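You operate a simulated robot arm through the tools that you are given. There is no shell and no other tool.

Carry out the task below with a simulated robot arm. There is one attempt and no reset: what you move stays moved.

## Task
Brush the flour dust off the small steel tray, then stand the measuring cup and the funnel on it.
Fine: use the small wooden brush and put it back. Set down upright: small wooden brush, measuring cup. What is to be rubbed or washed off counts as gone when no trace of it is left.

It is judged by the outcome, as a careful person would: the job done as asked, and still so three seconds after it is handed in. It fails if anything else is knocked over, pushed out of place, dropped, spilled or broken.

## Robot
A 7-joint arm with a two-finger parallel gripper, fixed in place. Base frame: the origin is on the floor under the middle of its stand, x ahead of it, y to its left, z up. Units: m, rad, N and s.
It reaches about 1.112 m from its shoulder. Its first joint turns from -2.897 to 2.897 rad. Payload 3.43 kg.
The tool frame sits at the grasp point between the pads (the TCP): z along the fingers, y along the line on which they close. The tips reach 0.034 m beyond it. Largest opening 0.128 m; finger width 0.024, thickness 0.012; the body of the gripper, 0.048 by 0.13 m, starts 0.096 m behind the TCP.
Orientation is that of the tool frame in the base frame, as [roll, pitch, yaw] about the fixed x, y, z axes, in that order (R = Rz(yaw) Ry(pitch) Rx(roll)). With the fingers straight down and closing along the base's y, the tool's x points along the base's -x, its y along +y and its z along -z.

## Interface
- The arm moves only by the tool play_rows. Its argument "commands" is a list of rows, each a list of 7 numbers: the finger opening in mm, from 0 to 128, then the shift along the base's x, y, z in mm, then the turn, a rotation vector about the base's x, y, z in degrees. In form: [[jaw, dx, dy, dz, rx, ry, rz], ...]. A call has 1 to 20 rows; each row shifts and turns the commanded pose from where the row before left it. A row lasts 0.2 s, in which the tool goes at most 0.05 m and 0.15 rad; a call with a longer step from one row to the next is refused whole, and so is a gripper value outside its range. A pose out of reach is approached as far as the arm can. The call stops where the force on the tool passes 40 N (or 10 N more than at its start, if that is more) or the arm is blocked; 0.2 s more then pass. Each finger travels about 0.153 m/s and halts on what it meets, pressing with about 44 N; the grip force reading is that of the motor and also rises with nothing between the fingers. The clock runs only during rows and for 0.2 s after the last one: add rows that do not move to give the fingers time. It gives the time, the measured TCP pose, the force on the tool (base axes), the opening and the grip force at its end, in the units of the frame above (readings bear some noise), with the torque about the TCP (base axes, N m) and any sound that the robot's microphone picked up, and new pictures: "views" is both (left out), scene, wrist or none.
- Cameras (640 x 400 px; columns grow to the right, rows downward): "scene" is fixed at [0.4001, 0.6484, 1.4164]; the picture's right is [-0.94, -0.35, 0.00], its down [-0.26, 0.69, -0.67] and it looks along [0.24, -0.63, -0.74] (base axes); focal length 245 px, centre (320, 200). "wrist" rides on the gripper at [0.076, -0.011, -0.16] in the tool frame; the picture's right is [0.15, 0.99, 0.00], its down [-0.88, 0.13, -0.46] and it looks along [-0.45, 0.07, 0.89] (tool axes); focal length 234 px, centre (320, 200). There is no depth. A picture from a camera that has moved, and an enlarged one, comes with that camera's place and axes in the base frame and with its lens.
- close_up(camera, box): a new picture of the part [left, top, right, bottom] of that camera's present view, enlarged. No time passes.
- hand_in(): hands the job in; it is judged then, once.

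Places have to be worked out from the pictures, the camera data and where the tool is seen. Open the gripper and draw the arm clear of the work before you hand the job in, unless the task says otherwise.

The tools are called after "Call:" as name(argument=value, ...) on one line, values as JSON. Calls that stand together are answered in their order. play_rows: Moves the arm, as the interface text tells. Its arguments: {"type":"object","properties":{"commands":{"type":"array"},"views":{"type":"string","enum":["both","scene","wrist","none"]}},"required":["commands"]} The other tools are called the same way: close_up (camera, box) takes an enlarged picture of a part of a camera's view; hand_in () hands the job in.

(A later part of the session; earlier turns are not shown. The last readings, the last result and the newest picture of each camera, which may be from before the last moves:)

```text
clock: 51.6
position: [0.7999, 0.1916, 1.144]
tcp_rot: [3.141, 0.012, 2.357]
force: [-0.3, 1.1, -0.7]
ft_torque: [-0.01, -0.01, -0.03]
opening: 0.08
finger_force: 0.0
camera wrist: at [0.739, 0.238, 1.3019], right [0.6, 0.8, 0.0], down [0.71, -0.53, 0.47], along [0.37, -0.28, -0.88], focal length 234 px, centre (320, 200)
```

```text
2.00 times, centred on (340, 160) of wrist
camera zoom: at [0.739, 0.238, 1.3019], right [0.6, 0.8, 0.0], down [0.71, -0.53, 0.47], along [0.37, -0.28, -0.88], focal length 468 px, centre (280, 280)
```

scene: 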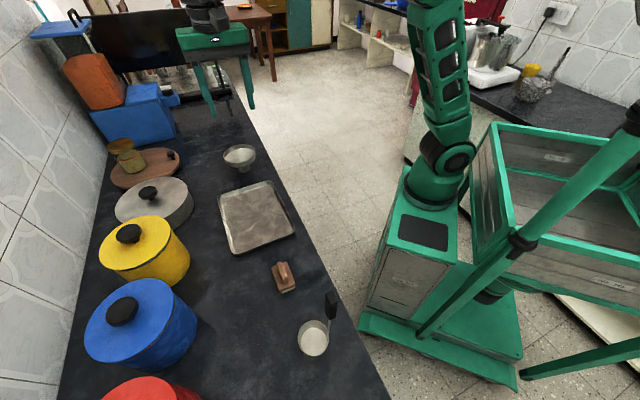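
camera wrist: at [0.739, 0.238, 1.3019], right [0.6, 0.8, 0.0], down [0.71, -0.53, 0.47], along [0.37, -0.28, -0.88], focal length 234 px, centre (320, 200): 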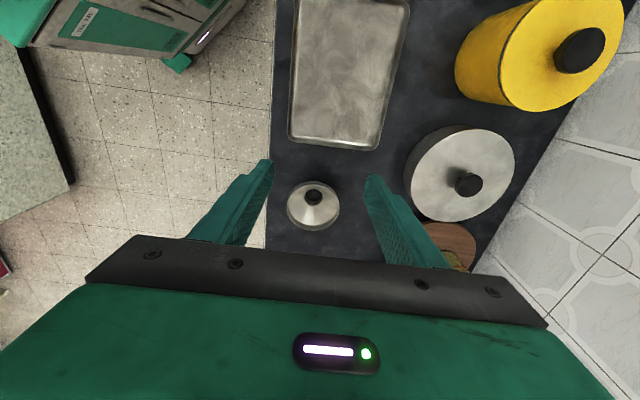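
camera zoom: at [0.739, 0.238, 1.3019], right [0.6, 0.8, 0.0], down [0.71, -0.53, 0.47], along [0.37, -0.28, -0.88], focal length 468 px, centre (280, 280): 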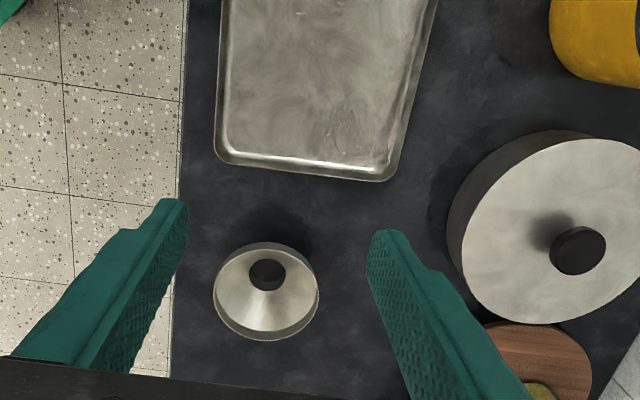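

The funnel has a straight collar about 0.11 m across and 17 mm tall, its rim at z≈0.88, centred near (0.915, 0.09). That fits the 128 mm jaws, so I open fully and move above it.

Call:
play_rows(commands=[[128, 23, -20.4, 0, 0, 0, 0], [128, 23, -20.4, 0, 0, 0, 0], [128, 23, -20.4, -25, 0, 0, 0], [128, 23, -20.4, -35, 0, 0, 0], [128, 22.6, -20.4, -35, 0, 0, 0], [128, 0, 0, -35, 0, 0, 0], [128, 0, 0, 0, 0, 0, 0]], views="both")

Call:
close_up(camera="wrist", box=[200, 80, 440, 250])

Call:
close_up(camera="scene", box=[200, 110, 290, 190])

```text
clock: 53.2
position: [0.9171, 0.0902, 1.0144]
tcp_rot: [3.141, 0.012, 2.357]
force: [0.0, -0.2, 0.5]
ft_torque: [0.0, -0.03, 0.0]
opening: 0.1278
finger_force: 0.0
camera wrist: at [0.8545, 0.137, 1.1712], right [0.6, 0.8, 0.0], down [0.71, -0.53, 0.47], along [0.37, -0.28, -0.88], focal length 234 px, centre (320, 200)
```

scene: 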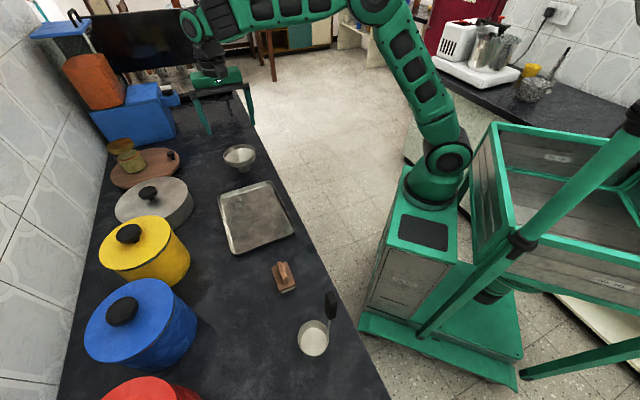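
wrist: 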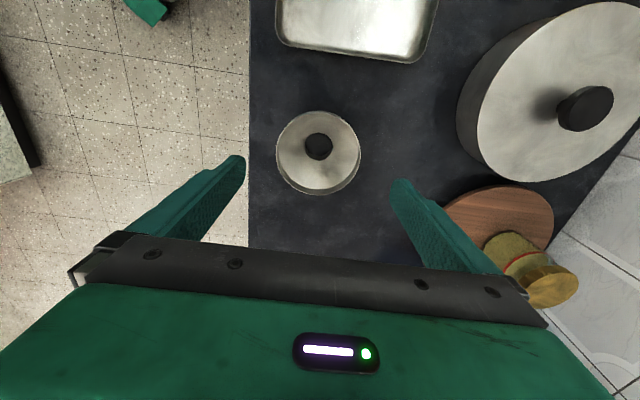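

```text
2.35 times, centred on (320, 165) of wrist
camera zoom: at [0.8545, 0.137, 1.1712], right [0.6, 0.8, 0.0], down [0.71, -0.53, 0.47], along [0.37, -0.28, -0.88], focal length 551 px, centre (320, 282)
```

zoom: 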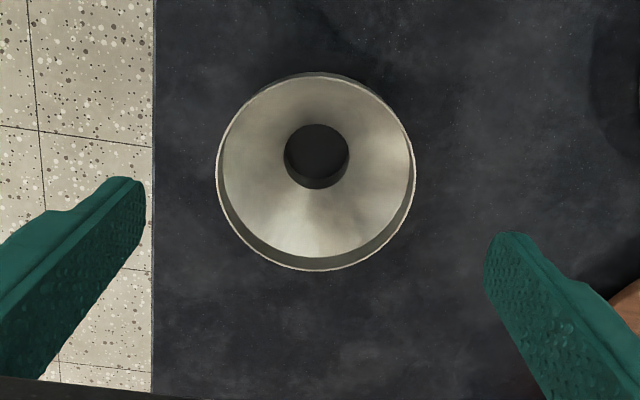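

```text
5.00 times, centred on (245, 150) of scene
camera zoom: at [0.4001, 0.6484, 1.4164], right [-0.94, -0.35, 0.0], down [-0.26, 0.69, -0.67], along [0.24, -0.63, -0.74], focal length 1226 px, centre (695, 450)
```

zoom: 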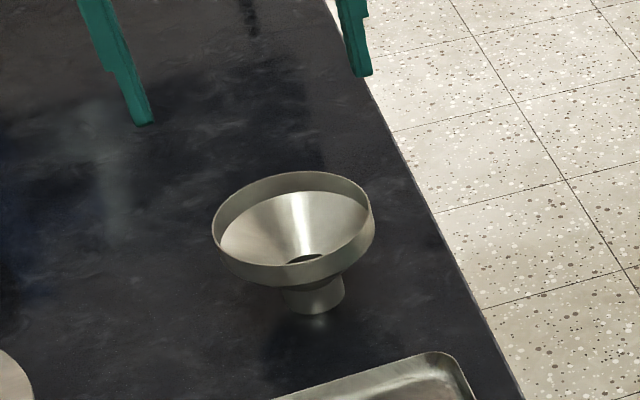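

The funnel rim centre works out at about (0.9215, 0.0835), some 8.5 mm further along +s than the TCP. I correct that, lower to z≈0.95 and check again.

Call:
play_rows(commands=[[128, 2.6, -3.3, 0, 0, 0, 0], [128, 2.7, -3.4, -20, 0, 0, 0], [128, 0, 0, -25, 0, 0, 0], [128, 0, 0, -20, 0, 0, 0], [128, 0, 0, 0, 0, 0, 0]], views="both")

Call:
close_up(camera="wrist", box=[200, 80, 440, 250])

Call:
close_up(camera="scene", box=[200, 110, 290, 190])

```text
clock: 54.4
position: [0.9216, 0.0847, 0.9503]
tcp_rot: [-3.14, 0.012, 2.358]
force: [-0.5, -0.9, -0.6]
ft_torque: [0.01, -0.02, -0.02]
opening: 0.1281
finger_force: 0.1
camera wrist: at [0.8592, 0.1305, 1.1068], right [0.6, 0.8, 0.0], down [0.71, -0.53, 0.47], along [0.37, -0.28, -0.88], focal length 234 px, centre (320, 200)
```

scene: 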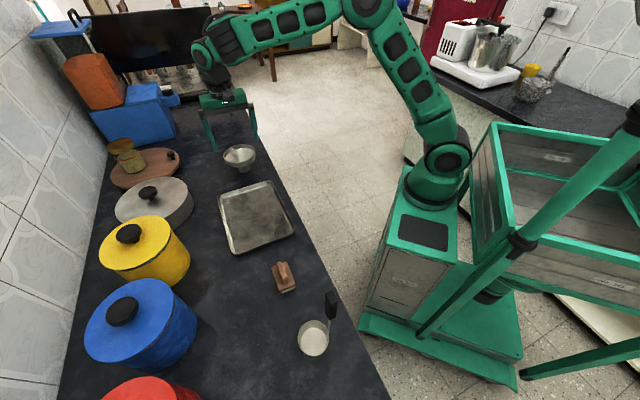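
wrist: 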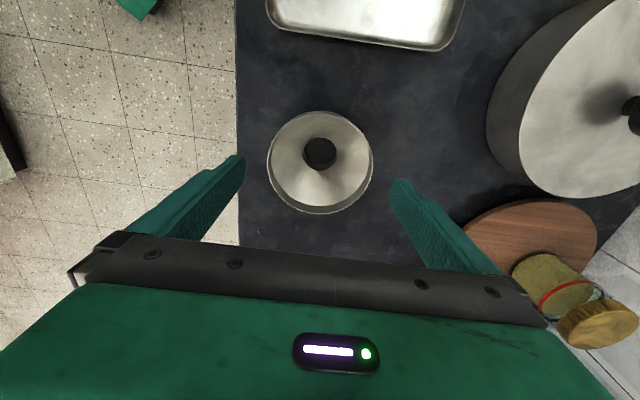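

```text
2.35 times, centred on (320, 165) of wrist
camera zoom: at [0.8592, 0.1305, 1.1068], right [0.6, 0.8, 0.0], down [0.71, -0.53, 0.47], along [0.37, -0.28, -0.88], focal length 551 px, centre (320, 282)
```

zoom: 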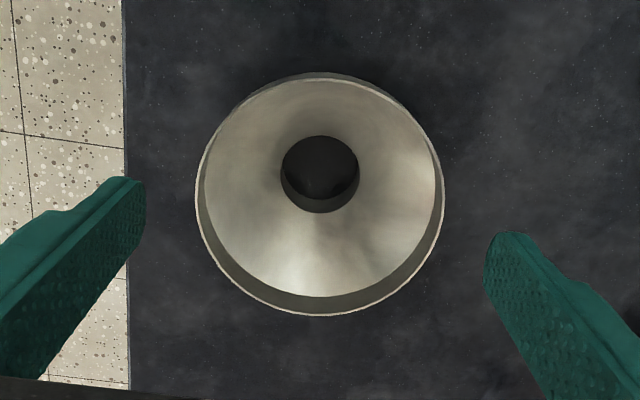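

```text
5.00 times, centred on (245, 150) of scene
camera zoom: at [0.4001, 0.6484, 1.4164], right [-0.94, -0.35, 0.0], down [-0.26, 0.69, -0.67], along [0.24, -0.63, -0.74], focal length 1226 px, centre (695, 450)
```

zoom: 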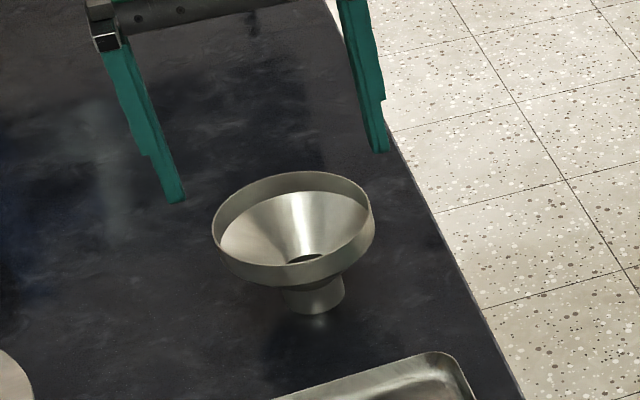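

The funnel is now centred between the fingers to within about 1 mm. I lower to z≈0.89 so that the pads surround the collar.

Call:
play_rows(commands=[[128, 0.4, -1, -25, 0, 0, 0], [128, 0, 0, -20, 0, 0, 0], [128, 0, 0, -10, 0, 0, 0], [128, 0, 0, -5, 0, 0, 0], [128, 0, 0, 0, 0, 0, 0]], views="both")

Call:
close_up(camera="wrist", box=[200, 80, 440, 250])

Call:
close_up(camera="scene", box=[200, 110, 290, 190])

```text
clock: 55.6
position: [0.9218, 0.0834, 0.889]
tcp_rot: [-3.139, 0.012, 2.357]
force: [-0.3, 0.8, -0.1]
ft_torque: [-0.02, 0.01, 0.03]
opening: 0.1283
finger_force: 0.0
camera wrist: at [0.8592, 0.1298, 1.0463], right [0.6, 0.8, 0.0], down [0.71, -0.53, 0.47], along [0.37, -0.28, -0.88], focal length 234 px, centre (320, 200)
```

scene: 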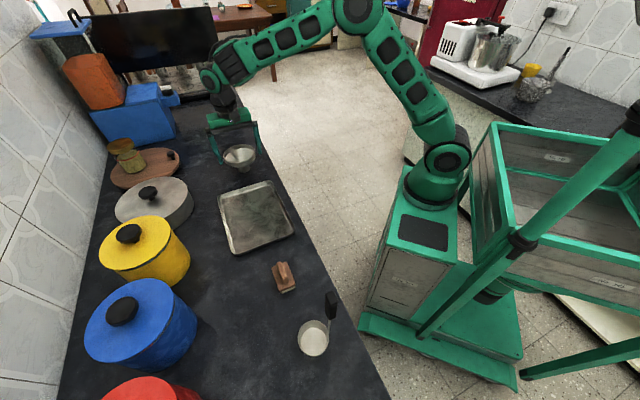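
wrist: 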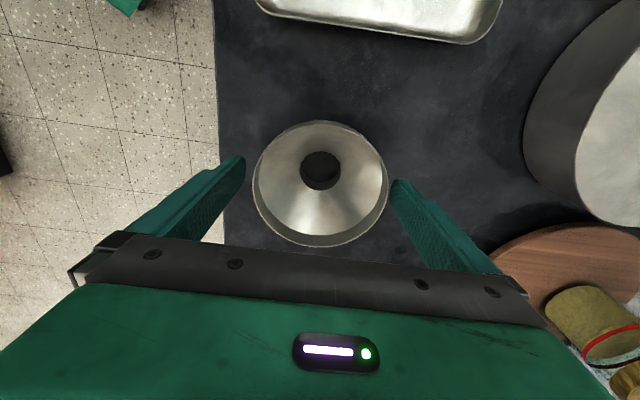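

```text
2.35 times, centred on (320, 165) of wrist
camera zoom: at [0.8592, 0.1298, 1.0463], right [0.6, 0.8, 0.0], down [0.71, -0.53, 0.47], along [0.37, -0.28, -0.88], focal length 551 px, centre (320, 282)
```

zoom: 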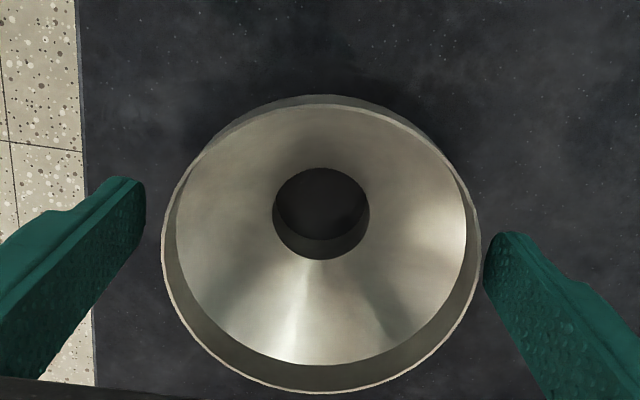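

```text
5.00 times, centred on (245, 150) of scene
camera zoom: at [0.4001, 0.6484, 1.4164], right [-0.94, -0.35, 0.0], down [-0.26, 0.69, -0.67], along [0.24, -0.63, -0.74], focal length 1226 px, centre (695, 450)
```

zoom: 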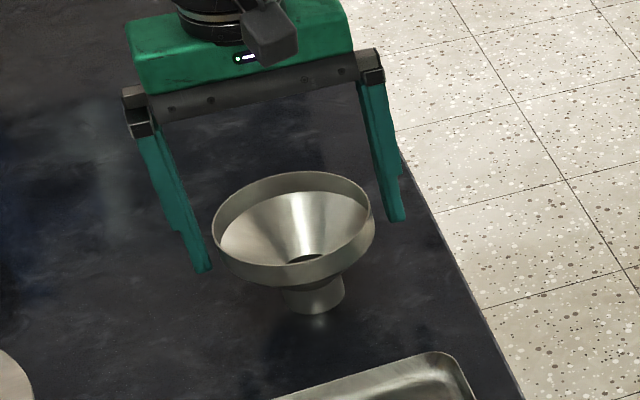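

The pads straddle the collar evenly. I close gently on the funnel.

Call:
play_rows(commands=[[120, 0, 0, 0, 0, 0, 0], [114, 0, 0, 0, 0, 0, 0], [108, 0, 0, 0, 0, 0, 0], [102, 0, 0, 0, 0, 0, 0], [95, 0, 0, 0, 0, 0, 0], [95, 0, 0, 0, 0, 0, 0]], views="both")

Call:
close_up(camera="wrist", box=[200, 80, 440, 250])

Call:
close_up(camera="scene", box=[200, 110, 290, 190])

```text
clock: 57.0
position: [0.9213, 0.0832, 0.8893]
tcp_rot: [-3.141, 0.013, 2.355]
force: [0.1, -0.1, 0.6]
ft_torque: [0.01, 0.0, 0.05]
opening: 0.111
finger_force: 43.8
camera wrist: at [0.8593, 0.1298, 1.0465], right [0.6, 0.8, 0.0], down [0.71, -0.53, 0.47], along [0.37, -0.28, -0.88], focal length 234 px, centre (320, 200)
```

scene: 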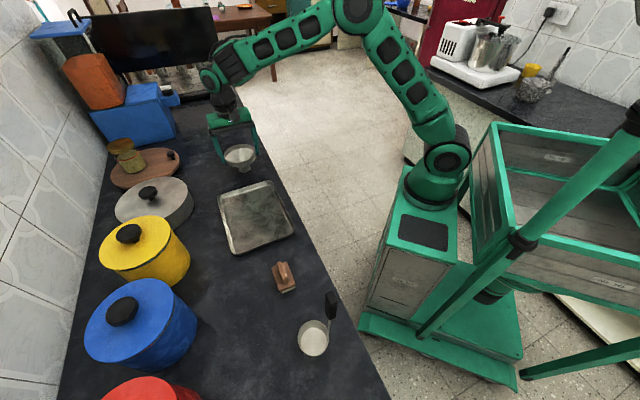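
wrist: 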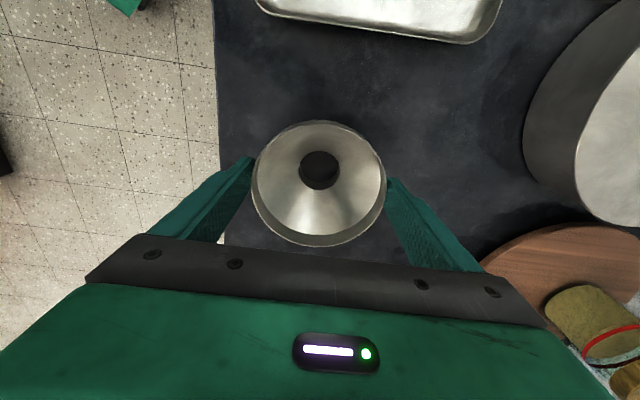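

```text
2.35 times, centred on (320, 165) of wrist
camera zoom: at [0.8593, 0.1298, 1.0465], right [0.6, 0.8, 0.0], down [0.71, -0.53, 0.47], along [0.37, -0.28, -0.88], focal length 551 px, centre (320, 282)
```

zoom: 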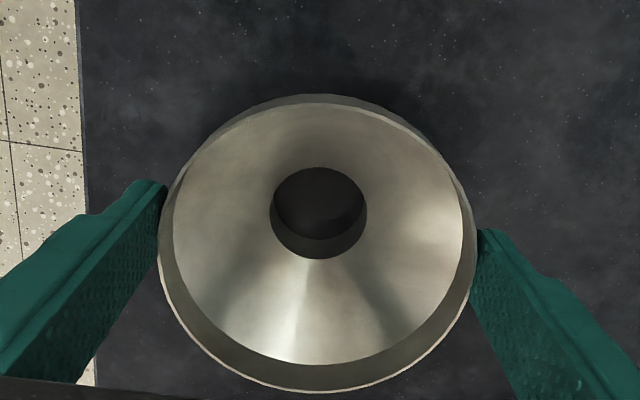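

```text
5.00 times, centred on (245, 150) of scene
camera zoom: at [0.4001, 0.6484, 1.4164], right [-0.94, -0.35, 0.0], down [-0.26, 0.69, -0.67], along [0.24, -0.63, -0.74], focal length 1226 px, centre (695, 450)
```

zoom: 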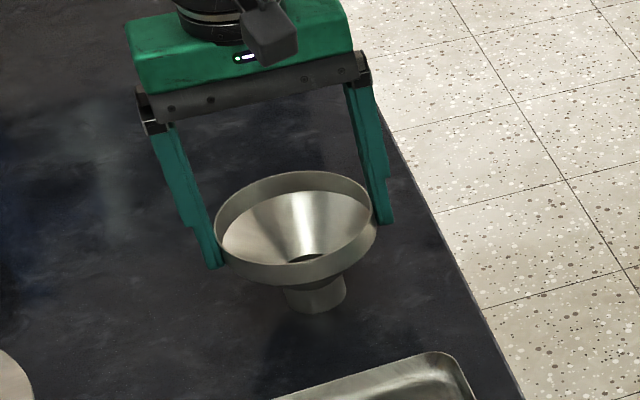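

The funnel is gripped at 111 mm and still upright. I lift it slowly and check that it comes along level.

Call:
play_rows(commands=[[95, 0, 0, 8, 0, 0, 0], [95, 0, 0, 15, 0, 0, 0], [95, 0, 0, 22, 0, 0, 0], [95, 0, 0, 15, 0, 0, 0], [95, 0, 0, 0, 0, 0, 0]], views="both")

Call:
close_up(camera="scene", box=[200, 90, 290, 190])

```text
clock: 58.2
position: [0.9212, 0.0829, 0.9492]
tcp_rot: [-3.14, 0.013, 2.354]
force: [-0.8, -0.7, -0.8]
ft_torque: [0.0, 0.02, 0.03]
opening: 0.111
finger_force: 43.9
camera wrist: at [0.8591, 0.1301, 1.1061], right [0.6, 0.8, 0.0], down [0.71, -0.53, 0.47], along [0.37, -0.28, -0.88], focal length 234 px, centre (320, 200)
```

scene: 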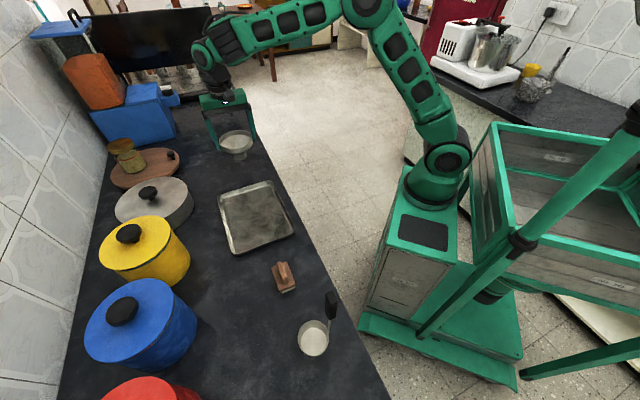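
wrist: 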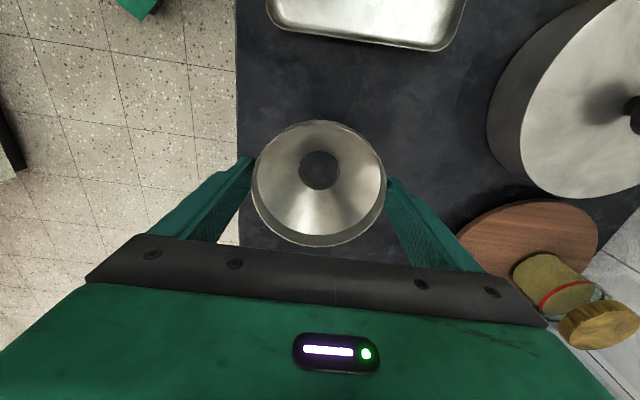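

```text
4.00 times, centred on (245, 140) of scene
camera zoom: at [0.4001, 0.6484, 1.4164], right [-0.94, -0.35, 0.0], down [-0.26, 0.69, -0.67], along [0.24, -0.63, -0.74], focal length 980 px, centre (620, 440)
```

zoom: 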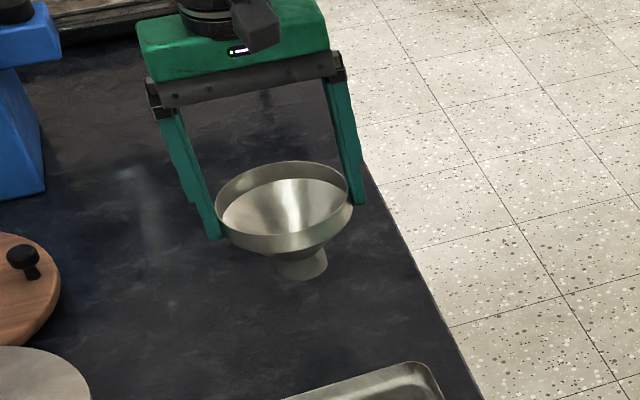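

The funnel is held level with its spout about 6 cm up. I carry it to above the far half of the tray (s≈0.407, d≈0.73).

Call:
play_rows(commands=[[95, -23.45, 29.05, 0, 0, 0, 0], [95, -23.45, 29.05, 0, 0, 0, 0], [95, -23.45, 29.05, 0, 0, 0, 0], [95, -23.45, 29.05, 0, 0, 0, 0], [95, -23.45, 29.05, 0, 0, 0, 0], [95, 0, 0, 0, 0, 0, 0]], views="both")

Call:
close_up(camera="scene", box=[200, 110, 310, 260])

Call:
close_up(camera="wrist", box=[180, 0, 500, 250])

```text
clock: 59.6
position: [0.8042, 0.2292, 0.949]
tcp_rot: [-3.14, 0.013, 2.356]
force: [-0.6, -0.8, -0.2]
ft_torque: [-0.01, 0.01, 0.01]
opening: 0.1105
finger_force: 43.6
camera wrist: at [0.7429, 0.2755, 1.106], right [0.6, 0.8, 0.0], down [0.71, -0.53, 0.47], along [0.37, -0.28, -0.88], focal length 234 px, centre (320, 200)
```

scene: 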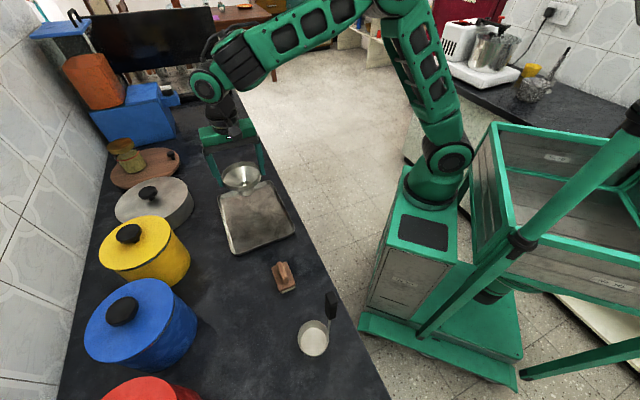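
wrist: 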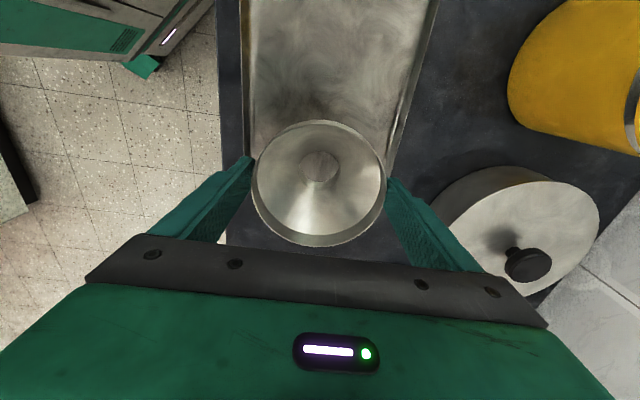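

```text
2.67 times, centred on (255, 185) of scene
camera zoom: at [0.4001, 0.6484, 1.4164], right [-0.94, -0.35, 0.0], down [-0.26, 0.69, -0.67], along [0.24, -0.63, -0.74], focal length 654 px, centre (493, 240)
```

zoom: 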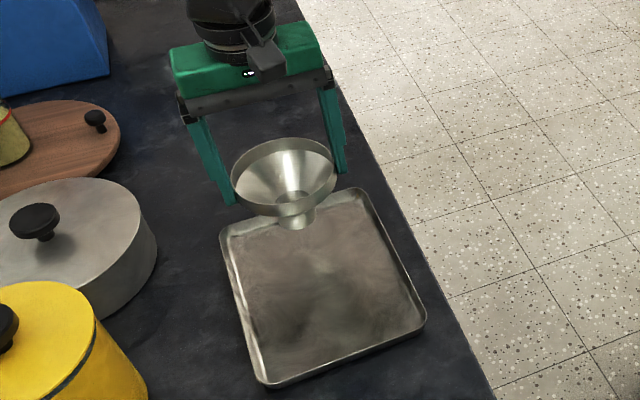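

```text
1.60 times, centred on (340, 125) of wrist
camera zoom: at [0.7429, 0.2755, 1.106], right [0.6, 0.8, 0.0], down [0.71, -0.53, 0.47], along [0.37, -0.28, -0.88], focal length 375 px, centre (288, 320)
```

zoom: 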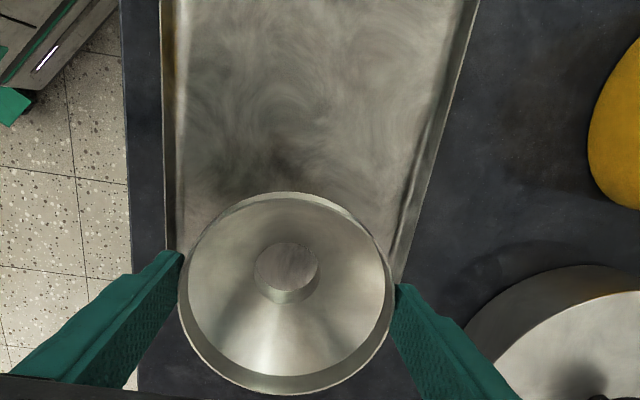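

The spout will land on the tray floor well inside the far wall. I lower most of the way, then creep to contact.

Call:
play_rows(commands=[[95, 0, 0, -20, 0, 0, 0], [95, 0, 0, -20, 0, 0, 0], [95, 0, 0, -8, 0, 0, 0], [95, 0, 0, -3, 0, 0, 0], [95, 0, 0, 0, 0, 0, 0]], views="both")

Call:
close_up(camera="scene", box=[200, 130, 310, 260])

```text
clock: 60.8
position: [0.8035, 0.228, 0.8971]
tcp_rot: [-3.139, 0.012, 2.356]
force: [-1.0, 0.2, -1.0]
ft_torque: [0.01, -0.01, 0.05]
opening: 0.1108
finger_force: 44.0
camera wrist: at [0.7422, 0.2749, 1.0549], right [0.6, 0.8, 0.0], down [0.71, -0.53, 0.47], along [0.37, -0.28, -0.88], focal length 234 px, centre (320, 200)
```

scene: 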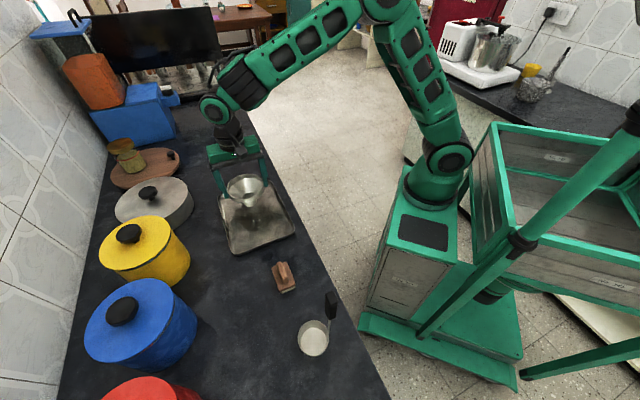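
wrist: 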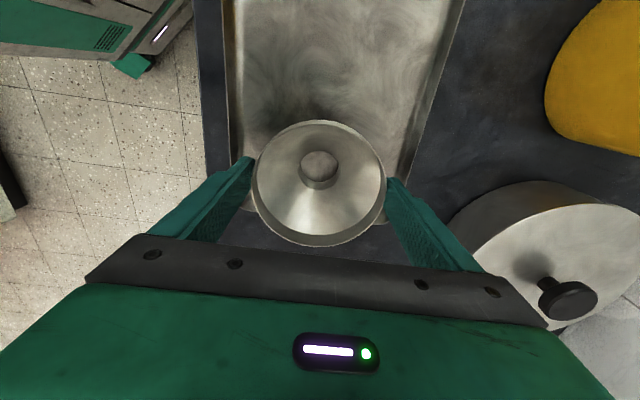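

```text
3.08 times, centred on (255, 195) of scene
camera zoom: at [0.4001, 0.6484, 1.4164], right [-0.94, -0.35, 0.0], down [-0.26, 0.69, -0.67], along [0.24, -0.63, -0.74], focal length 754 px, centre (520, 215)
```

zoom: 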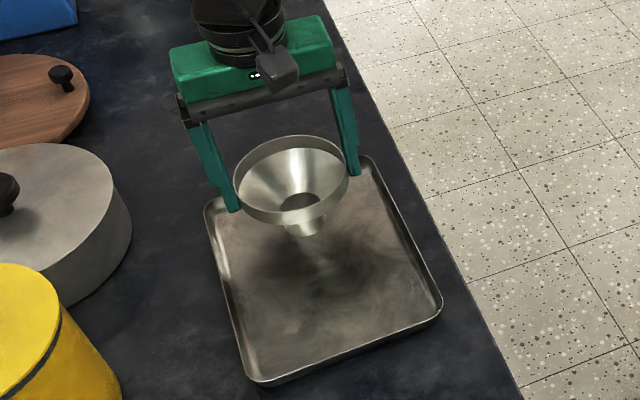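

Still clear of the floor at z≈0.898. I continue down a millimetre or two at a time.

Call:
play_rows(commands=[[95, 0, 0, -1.5, 0, 0, 0], [95, 0, 0, -1.5, 0, 0, 0], [95, 0, 0, 0, 0, 0, 0]], views="none")

Call:
play_rows(commands=[[95, 0, 0, -1, 0, 0, 0], [95, 0, 0, 0, 0, 0, 0]], views="none")

```text
clock: 61.6
position: [0.8043, 0.2287, 0.8945]
tcp_rot: [3.142, 0.012, 2.355]
force: [0.2, 0.2, -0.3]
ft_torque: [-0.03, 0.04, -0.02]
opening: 0.1108
finger_force: 43.3
```

```text
clock: 62.2
position: [0.8039, 0.2278, 0.894]
tcp_rot: [3.141, 0.011, 2.356]
force: [-0.4, 0.2, -0.2]
ft_torque: [-0.01, -0.01, 0.0]
opening: 0.1108
finger_force: 43.9
```

Call:
play_rows(commands=[[95, 0, 0, -1, 0, 0, 0], [95, 0, 0, 0, 0, 0, 0]], views="none")

```text
clock: 62.8
position: [0.8038, 0.2276, 0.8921]
tcp_rot: [-3.14, 0.013, 2.357]
force: [0.2, 0.7, 3.1]
ft_torque: [-0.05, 0.11, 0.01]
opening: 0.1109
finger_force: 44.2
```

The spout touches the tray (3 N). I settle it slightly and open the jaws fully.

Call:
play_rows(commands=[[95, 0, 0, -0.3, 0, 0, 0], [113, 0, 0, 0, 0, 0, 0], [118, 0, 0, 0, 0, 0, 0], [124, 0, 0, 0, 0, 0, 0], [128, 0, 0, 0, 0, 0, 0], [128, 0, 0, 0, 0, 0, 0]], views="both")

Call:
close_up(camera="wrist", box=[200, 80, 440, 250])

Call:
close_up(camera="scene", box=[200, 130, 310, 260])

```text
clock: 64.2
position: [0.805, 0.2278, 0.8927]
tcp_rot: [3.141, 0.014, 2.355]
force: [-0.4, -0.5, 0.2]
ft_torque: [0.01, 0.0, 0.04]
opening: 0.128
finger_force: 0.1
camera wrist: at [0.7424, 0.2748, 1.0499], right [0.6, 0.8, 0.0], down [0.71, -0.53, 0.47], along [0.37, -0.28, -0.88], focal length 234 px, centre (320, 200)
```

scene: 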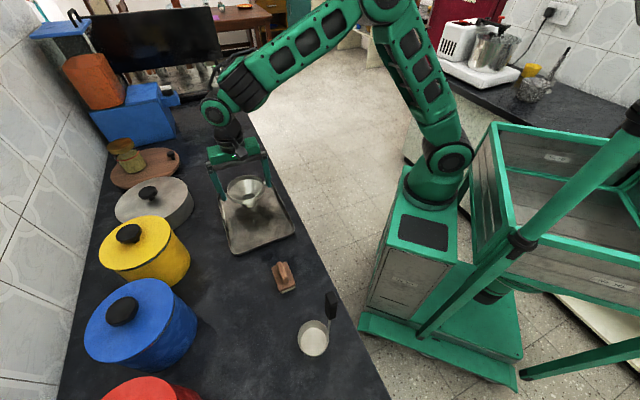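
wrist: 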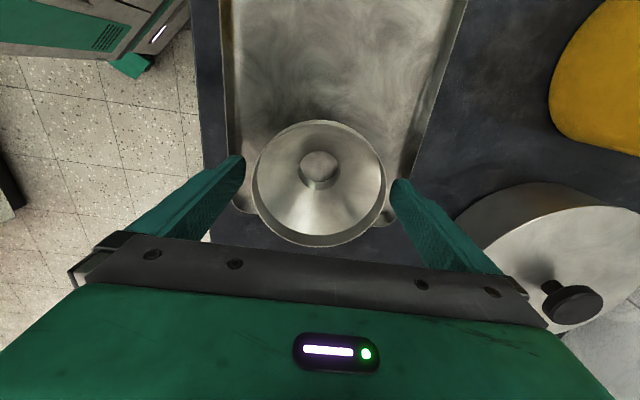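

```text
2.35 times, centred on (320, 165) of wrist
camera zoom: at [0.7424, 0.2748, 1.0499], right [0.6, 0.8, 0.0], down [0.71, -0.53, 0.47], along [0.37, -0.28, -0.88], focal length 551 px, centre (320, 282)
```

zoom: 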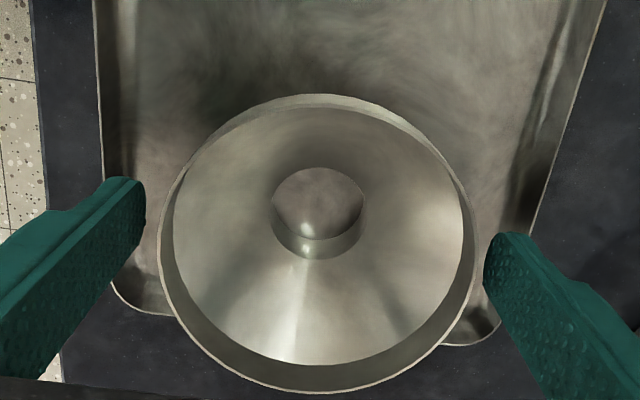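

```text
3.08 times, centred on (255, 195) of scene
camera zoom: at [0.4001, 0.6484, 1.4164], right [-0.94, -0.35, 0.0], down [-0.26, 0.69, -0.67], along [0.24, -0.63, -0.74], focal length 754 px, centre (520, 215)
```

zoom: 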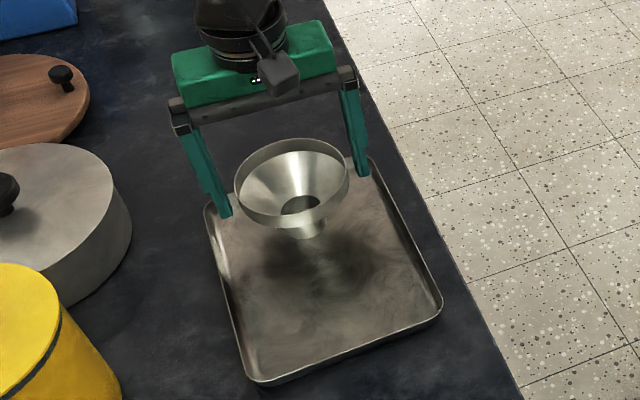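

The funnel stands free on the tray and both fingers are clear. I rise straight up and travel high to above the cup's handle.

Call:
play_rows(commands=[[128, 0, 0, 10, 0, 0, 0], [128, 0, 0, 25, 0, 0, 0], [128, 0, 0, 45, 0, 0, 0], [128, 0, 0, 45, 0, 0, 0], [128, 0, 0, 45, 0, 0, 0], [128, 0, 0, 45, 0, 0, 0], [128, 0, 0, 45, 0, 0, 0], [100, -37, 27.9, 0, 0, 0, 0], [80, -37, 27.9, 0, 0, 0, 0], [60, -37, 27.9, 0, 0, 0, 0], [60, -37, 27.9, 0, 0, 0, 0], [60, -37, 27.9, 0, 0, 0, 0], [60, -37, 27.9, 0, 0, 0, 0], [60, -37, 27.9, 0, 0, 0, 0], [60, -30, 22, 0, 0, 0, 0], [60, 0, 0, 0, 0, 0, 0]], views="both")

Call:
close_up(camera="scene", box=[200, 130, 310, 260])

Call:
close_up(camera="wrist", box=[260, 40, 420, 160])

```text
clock: 67.6
position: [0.5157, 0.4464, 1.1511]
tcp_rot: [-3.141, 0.011, 2.356]
force: [-0.7, -0.8, -0.1]
ft_torque: [0.03, -0.02, 0.0]
opening: 0.0602
finger_force: 0.1
camera wrist: at [0.4538, 0.4927, 1.3096], right [0.6, 0.8, 0.0], down [0.71, -0.53, 0.47], along [0.37, -0.28, -0.89], focal length 234 px, centre (320, 200)
```

scene: 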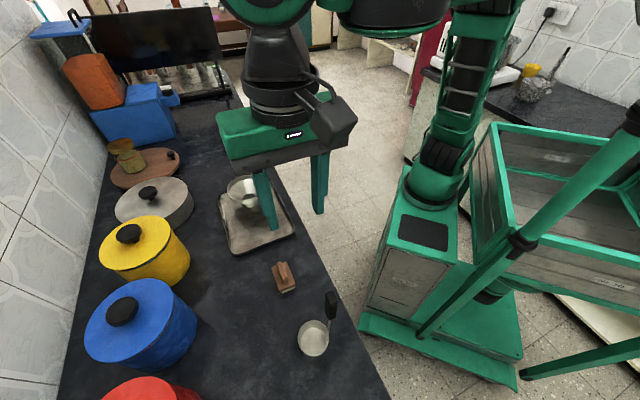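
wrist: 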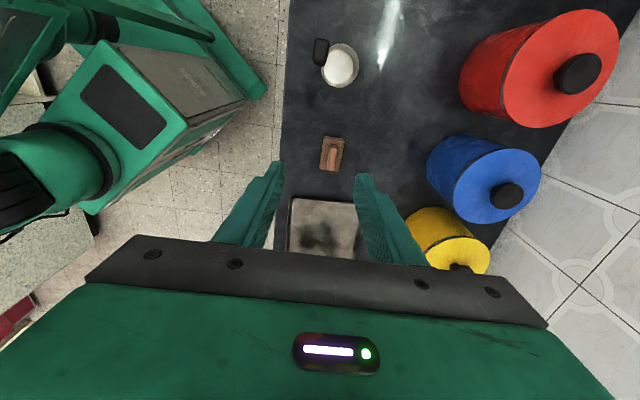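

```text
3.08 times, centred on (255, 195) of scene
camera zoom: at [0.4001, 0.6484, 1.4164], right [-0.94, -0.35, 0.0], down [-0.26, 0.69, -0.67], along [0.24, -0.63, -0.74], focal length 754 px, centre (520, 215)
```

zoom: 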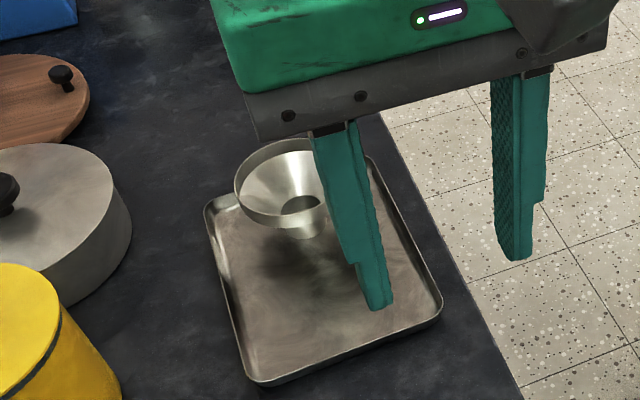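

```text
3.33 times, centred on (340, 100) of wrist
camera zoom: at [0.4538, 0.4927, 1.3096], right [0.6, 0.8, 0.0], down [0.71, -0.53, 0.47], along [0.37, -0.28, -0.89], focal length 781 px, centre (253, 533)
```

zoom: 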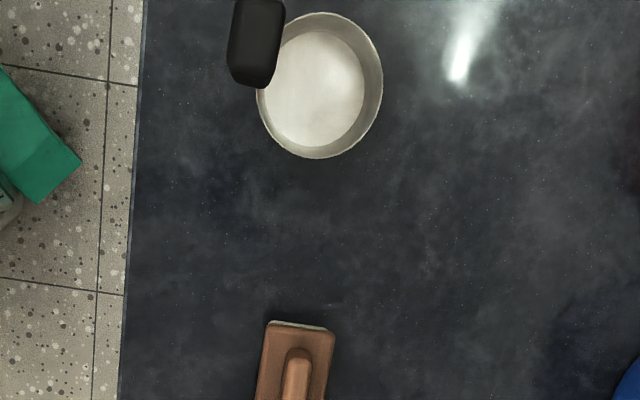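

The funnel stands on the tray by itself. The handle top projects where I computed it, so I move directly above it with the fingertips still well over its top.

Call:
play_rows(commands=[[60, -27, 20.2, 0, 0, 0, 0], [60, -27, 20.2, 0, 0, 0, 0], [60, -27, 20.2, 0, 0, 0, 0], [60, 0, 0, 0, 0, 0, 0]], views="both")

Call:
close_up(camera="wrist", box=[240, 60, 400, 220])

Call:
close_up(camera="scene", box=[260, 200, 400, 370])

```text
clock: 68.6
position: [0.434, 0.5054, 1.1514]
tcp_rot: [-3.141, 0.01, 2.355]
force: [-0.5, 0.9, -0.3]
ft_torque: [0.03, -0.01, 0.01]
opening: 0.0602
finger_force: 0.1
camera wrist: at [0.3727, 0.552, 1.3091], right [0.6, 0.8, 0.0], down [0.71, -0.53, 0.47], along [0.37, -0.28, -0.89], focal length 234 px, centre (320, 200)
```

scene: 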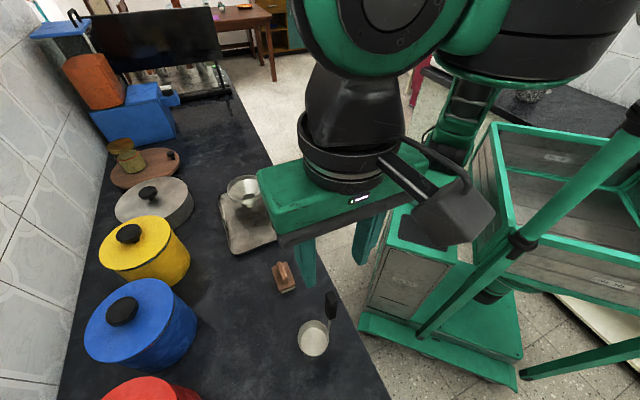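
wrist: 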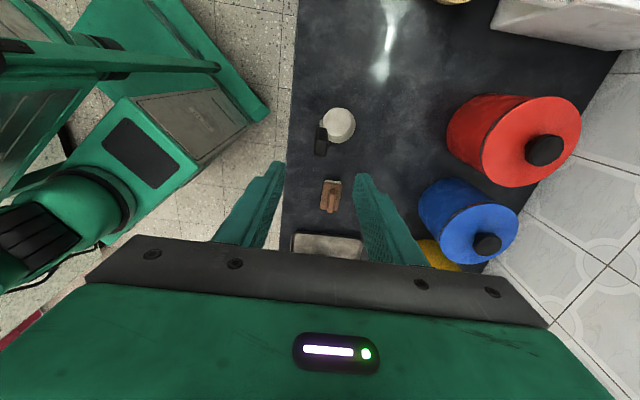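

```text
2.50 times, centred on (320, 140) of wrist
camera zoom: at [0.3727, 0.552, 1.3091], right [0.6, 0.8, 0.0], down [0.71, -0.53, 0.47], along [0.37, -0.28, -0.89], focal length 585 px, centre (320, 350)
```

zoom: 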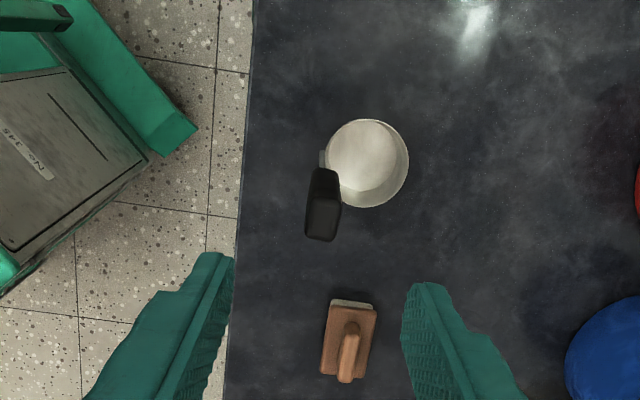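

```text
2.35 times, centred on (330, 285) of scene
camera zoom: at [0.4001, 0.6484, 1.4164], right [-0.94, -0.35, 0.0], down [-0.26, 0.69, -0.67], along [0.24, -0.63, -0.74], focal length 577 px, centre (296, 0)
```

zoom: 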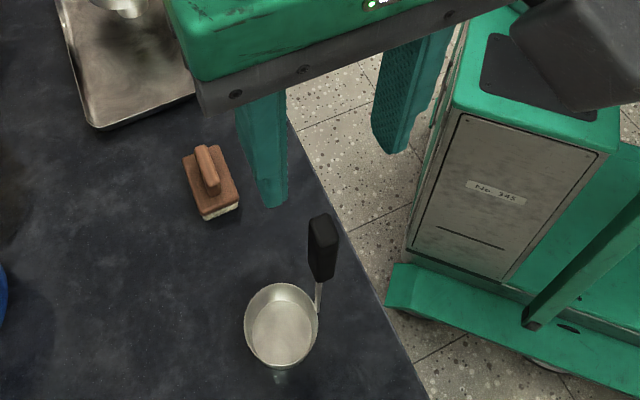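

The handle top is at about (0.433, 0.507, 1.03), within 2 mm of the TCP axis. I lower to just above the handle and verify before enclosing it.

Call:
play_rows(commands=[[60, -0.5, 1.2, -30, 0, 0, 0], [60, 0, 0, -30, 0, 0, 0], [60, 0, 0, -10, 0, 0, 0], [60, 0, 0, 0, 0, 0, 0]], views="both")

Call:
close_up(camera="wrist", box=[240, 60, 400, 220])

Call:
close_up(camera="scene", box=[260, 200, 400, 370])

```text
clock: 69.6
position: [0.4347, 0.5066, 1.0811]
tcp_rot: [3.14, 0.011, 2.356]
force: [-0.6, 0.6, -0.5]
ft_torque: [-0.01, 0.05, -0.02]
opening: 0.06
finger_force: 0.1
camera wrist: at [0.3721, 0.5529, 1.2397], right [0.6, 0.8, 0.0], down [0.71, -0.53, 0.47], along [0.37, -0.28, -0.89], focal length 234 px, centre (320, 200)
```

scene: 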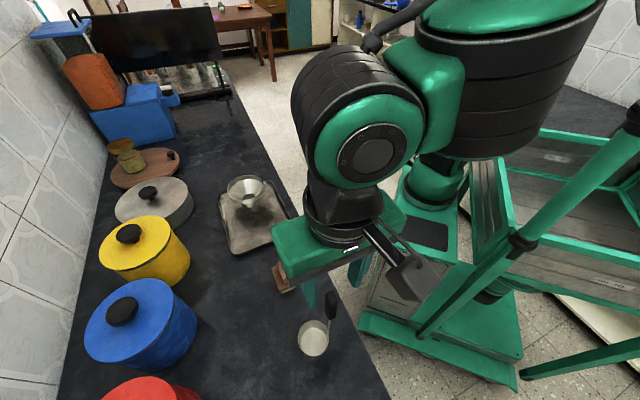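
wrist: 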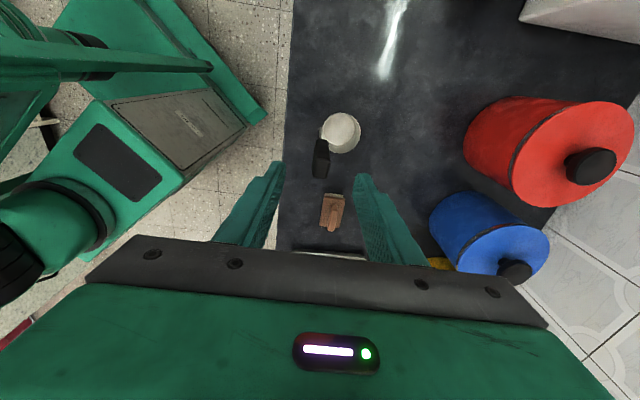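

```text
2.50 times, centred on (320, 140) of wrist
camera zoom: at [0.3721, 0.5529, 1.2397], right [0.6, 0.8, 0.0], down [0.71, -0.53, 0.47], along [0.37, -0.28, -0.89], focal length 585 px, centre (320, 350)
```

zoom: 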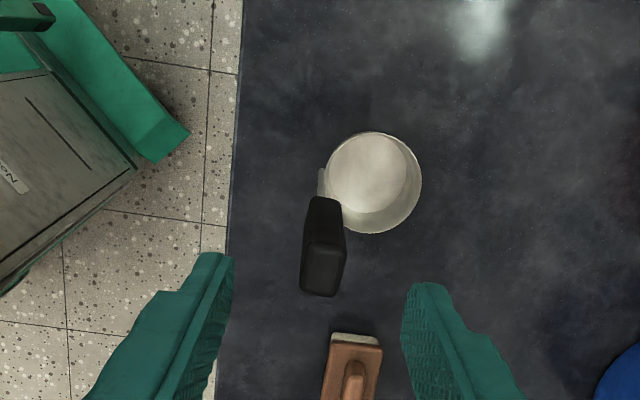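

```text
2.35 times, centred on (330, 285) of scene
camera zoom: at [0.4001, 0.6484, 1.4164], right [-0.94, -0.35, 0.0], down [-0.26, 0.69, -0.67], along [0.24, -0.63, -0.74], focal length 577 px, centre (296, 0)
```

zoom: 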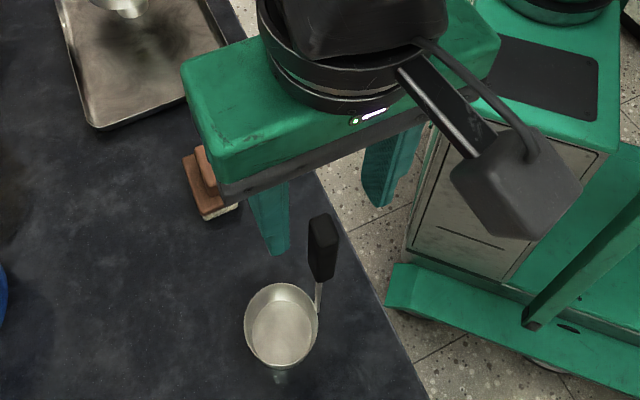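

Alignment holds (handle at about (0.434, 0.507)). I lower the open fingers around the black grip.

Call:
play_rows(commands=[[60, 0, 0, -30, 0, 0, 0], [60, 0, 0, -30, 0, 0, 0], [60, 0, 0, -25, 0, 0, 0], [60, 0, 0, -20, 0, 0, 0], [60, 0, 0, 0, 0, 0, 0]], views="both")

Call:
close_up(camera="wrist", box=[240, 100, 400, 250])

Call:
close_up(camera="scene", box=[270, 240, 390, 370])

```text
clock: 70.8
position: [0.4336, 0.5065, 0.9771]
tcp_rot: [-3.14, 0.012, 2.355]
force: [0.2, 1.2, 0.2]
ft_torque: [-0.01, -0.03, -0.01]
opening: 0.06
finger_force: 0.1
camera wrist: at [0.3719, 0.553, 1.1349], right [0.6, 0.8, 0.0], down [0.71, -0.53, 0.47], along [0.37, -0.28, -0.89], focal length 234 px, centre (320, 200)
```

scene: 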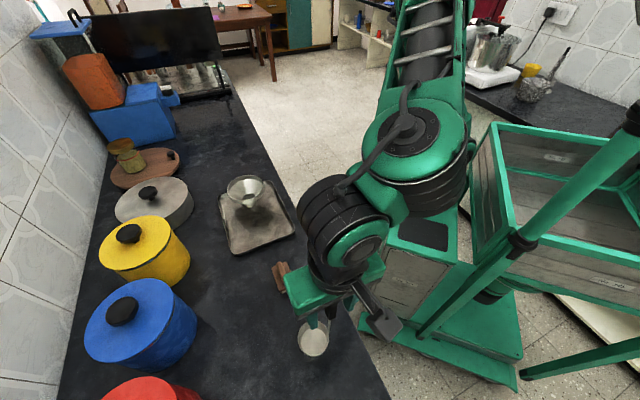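
wrist: 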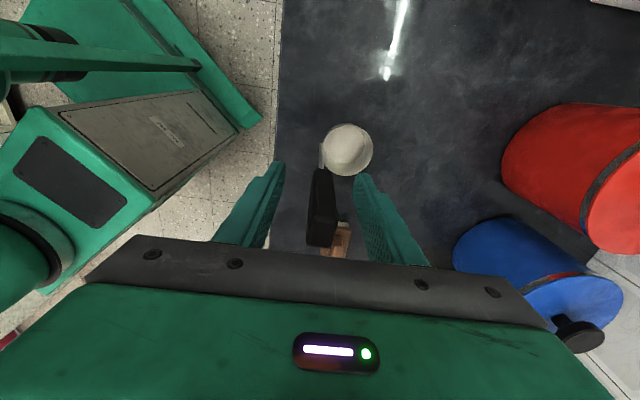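

```text
2.67 times, centred on (320, 175) of wrist
camera zoom: at [0.3719, 0.553, 1.1349], right [0.6, 0.8, 0.0], down [0.71, -0.53, 0.47], along [0.37, -0.28, -0.89], focal length 624 px, centre (320, 267)
```

zoom: 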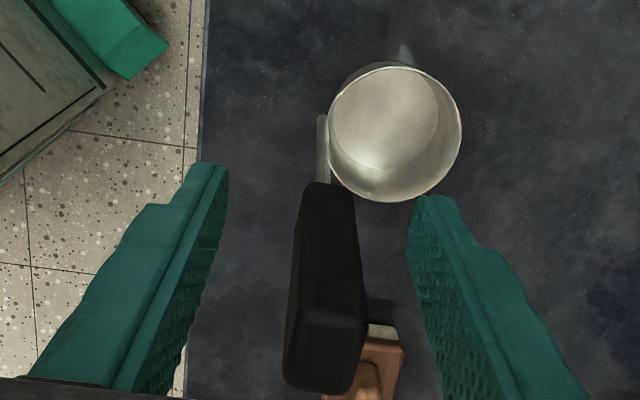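

```text
3.08 times, centred on (330, 305) of scene
camera zoom: at [0.4001, 0.6484, 1.4164], right [-0.94, -0.35, 0.0], down [-0.26, 0.69, -0.67], along [0.24, -0.63, -0.74], focal length 754 px, centre (289, -123)
```

zoom: 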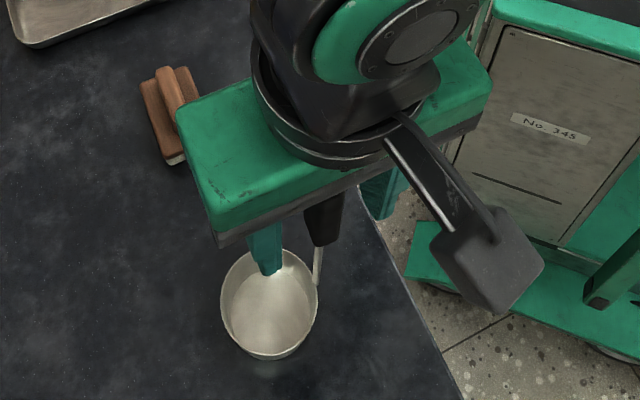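

The black grip is centred between the fingers. I close on it.

Call:
play_rows(commands=[[45, 0, 0, 0, 0, 0, 0], [32, 0, 0, 0, 0, 0, 0], [22, 0, 0, 0, 0, 0, 0], [12, 0, 0, 0, 0, 0, 0], [4, 0, 0, 0, 0, 0, 0], [4, 0, 0, 0, 0, 0, 0]], views="both")

Call:
close_up(camera="wrist", box=[240, 100, 400, 250])

Call:
close_up(camera="scene", box=[270, 240, 390, 370])

```text
clock: 72.2
position: [0.434, 0.5065, 0.9777]
tcp_rot: [-3.141, 0.012, 2.356]
force: [0.0, 0.7, 2.3]
ft_torque: [0.32, -0.13, 0.02]
opening: 0.0156
finger_force: 43.9
camera wrist: at [0.3719, 0.553, 1.1353], right [0.6, 0.8, 0.0], down [0.71, -0.53, 0.47], along [0.37, -0.28, -0.88], focal length 234 px, centre (320, 200)
```

scene: 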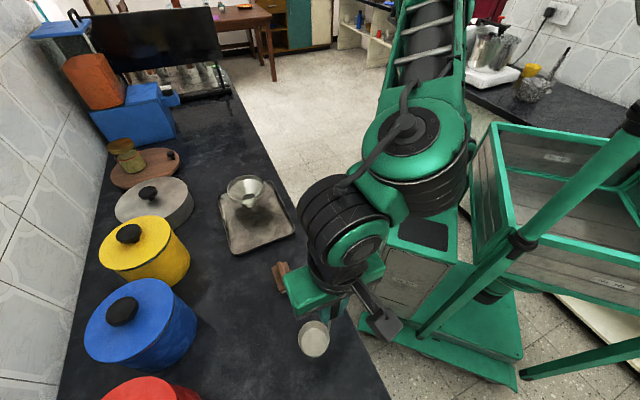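
wrist: 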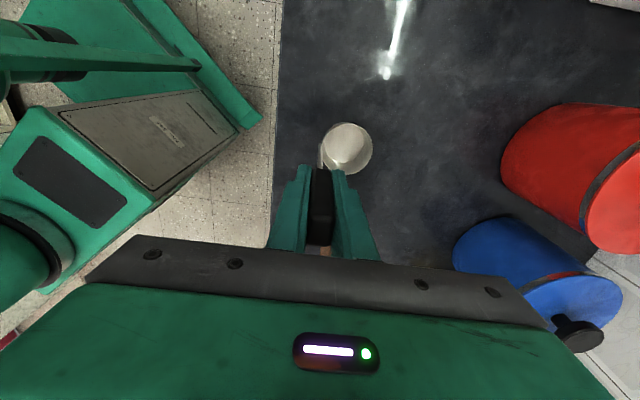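

```text
2.67 times, centred on (320, 175) of wrist
camera zoom: at [0.3719, 0.553, 1.1353], right [0.6, 0.8, 0.0], down [0.71, -0.53, 0.47], along [0.37, -0.28, -0.88], focal length 624 px, centre (320, 267)
```

zoom: 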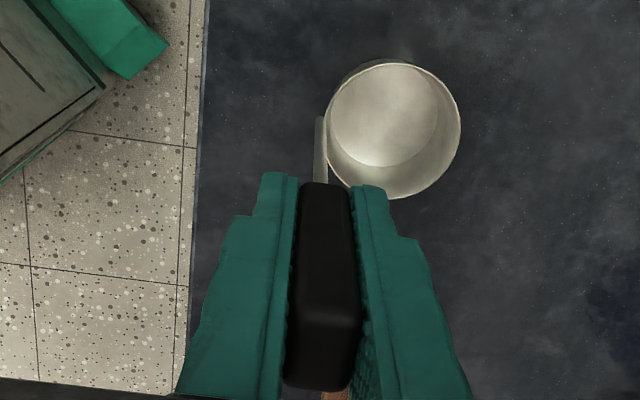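

```text
3.08 times, centred on (330, 305) of scene
camera zoom: at [0.4001, 0.6484, 1.4164], right [-0.94, -0.35, 0.0], down [-0.26, 0.69, -0.67], along [0.24, -0.63, -0.74], focal length 754 px, centre (289, -123)
```

zoom: 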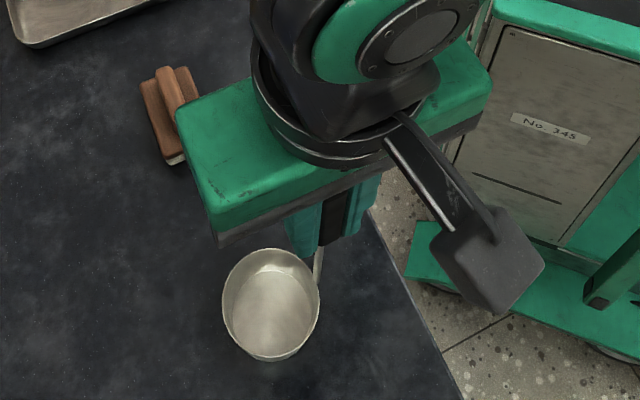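

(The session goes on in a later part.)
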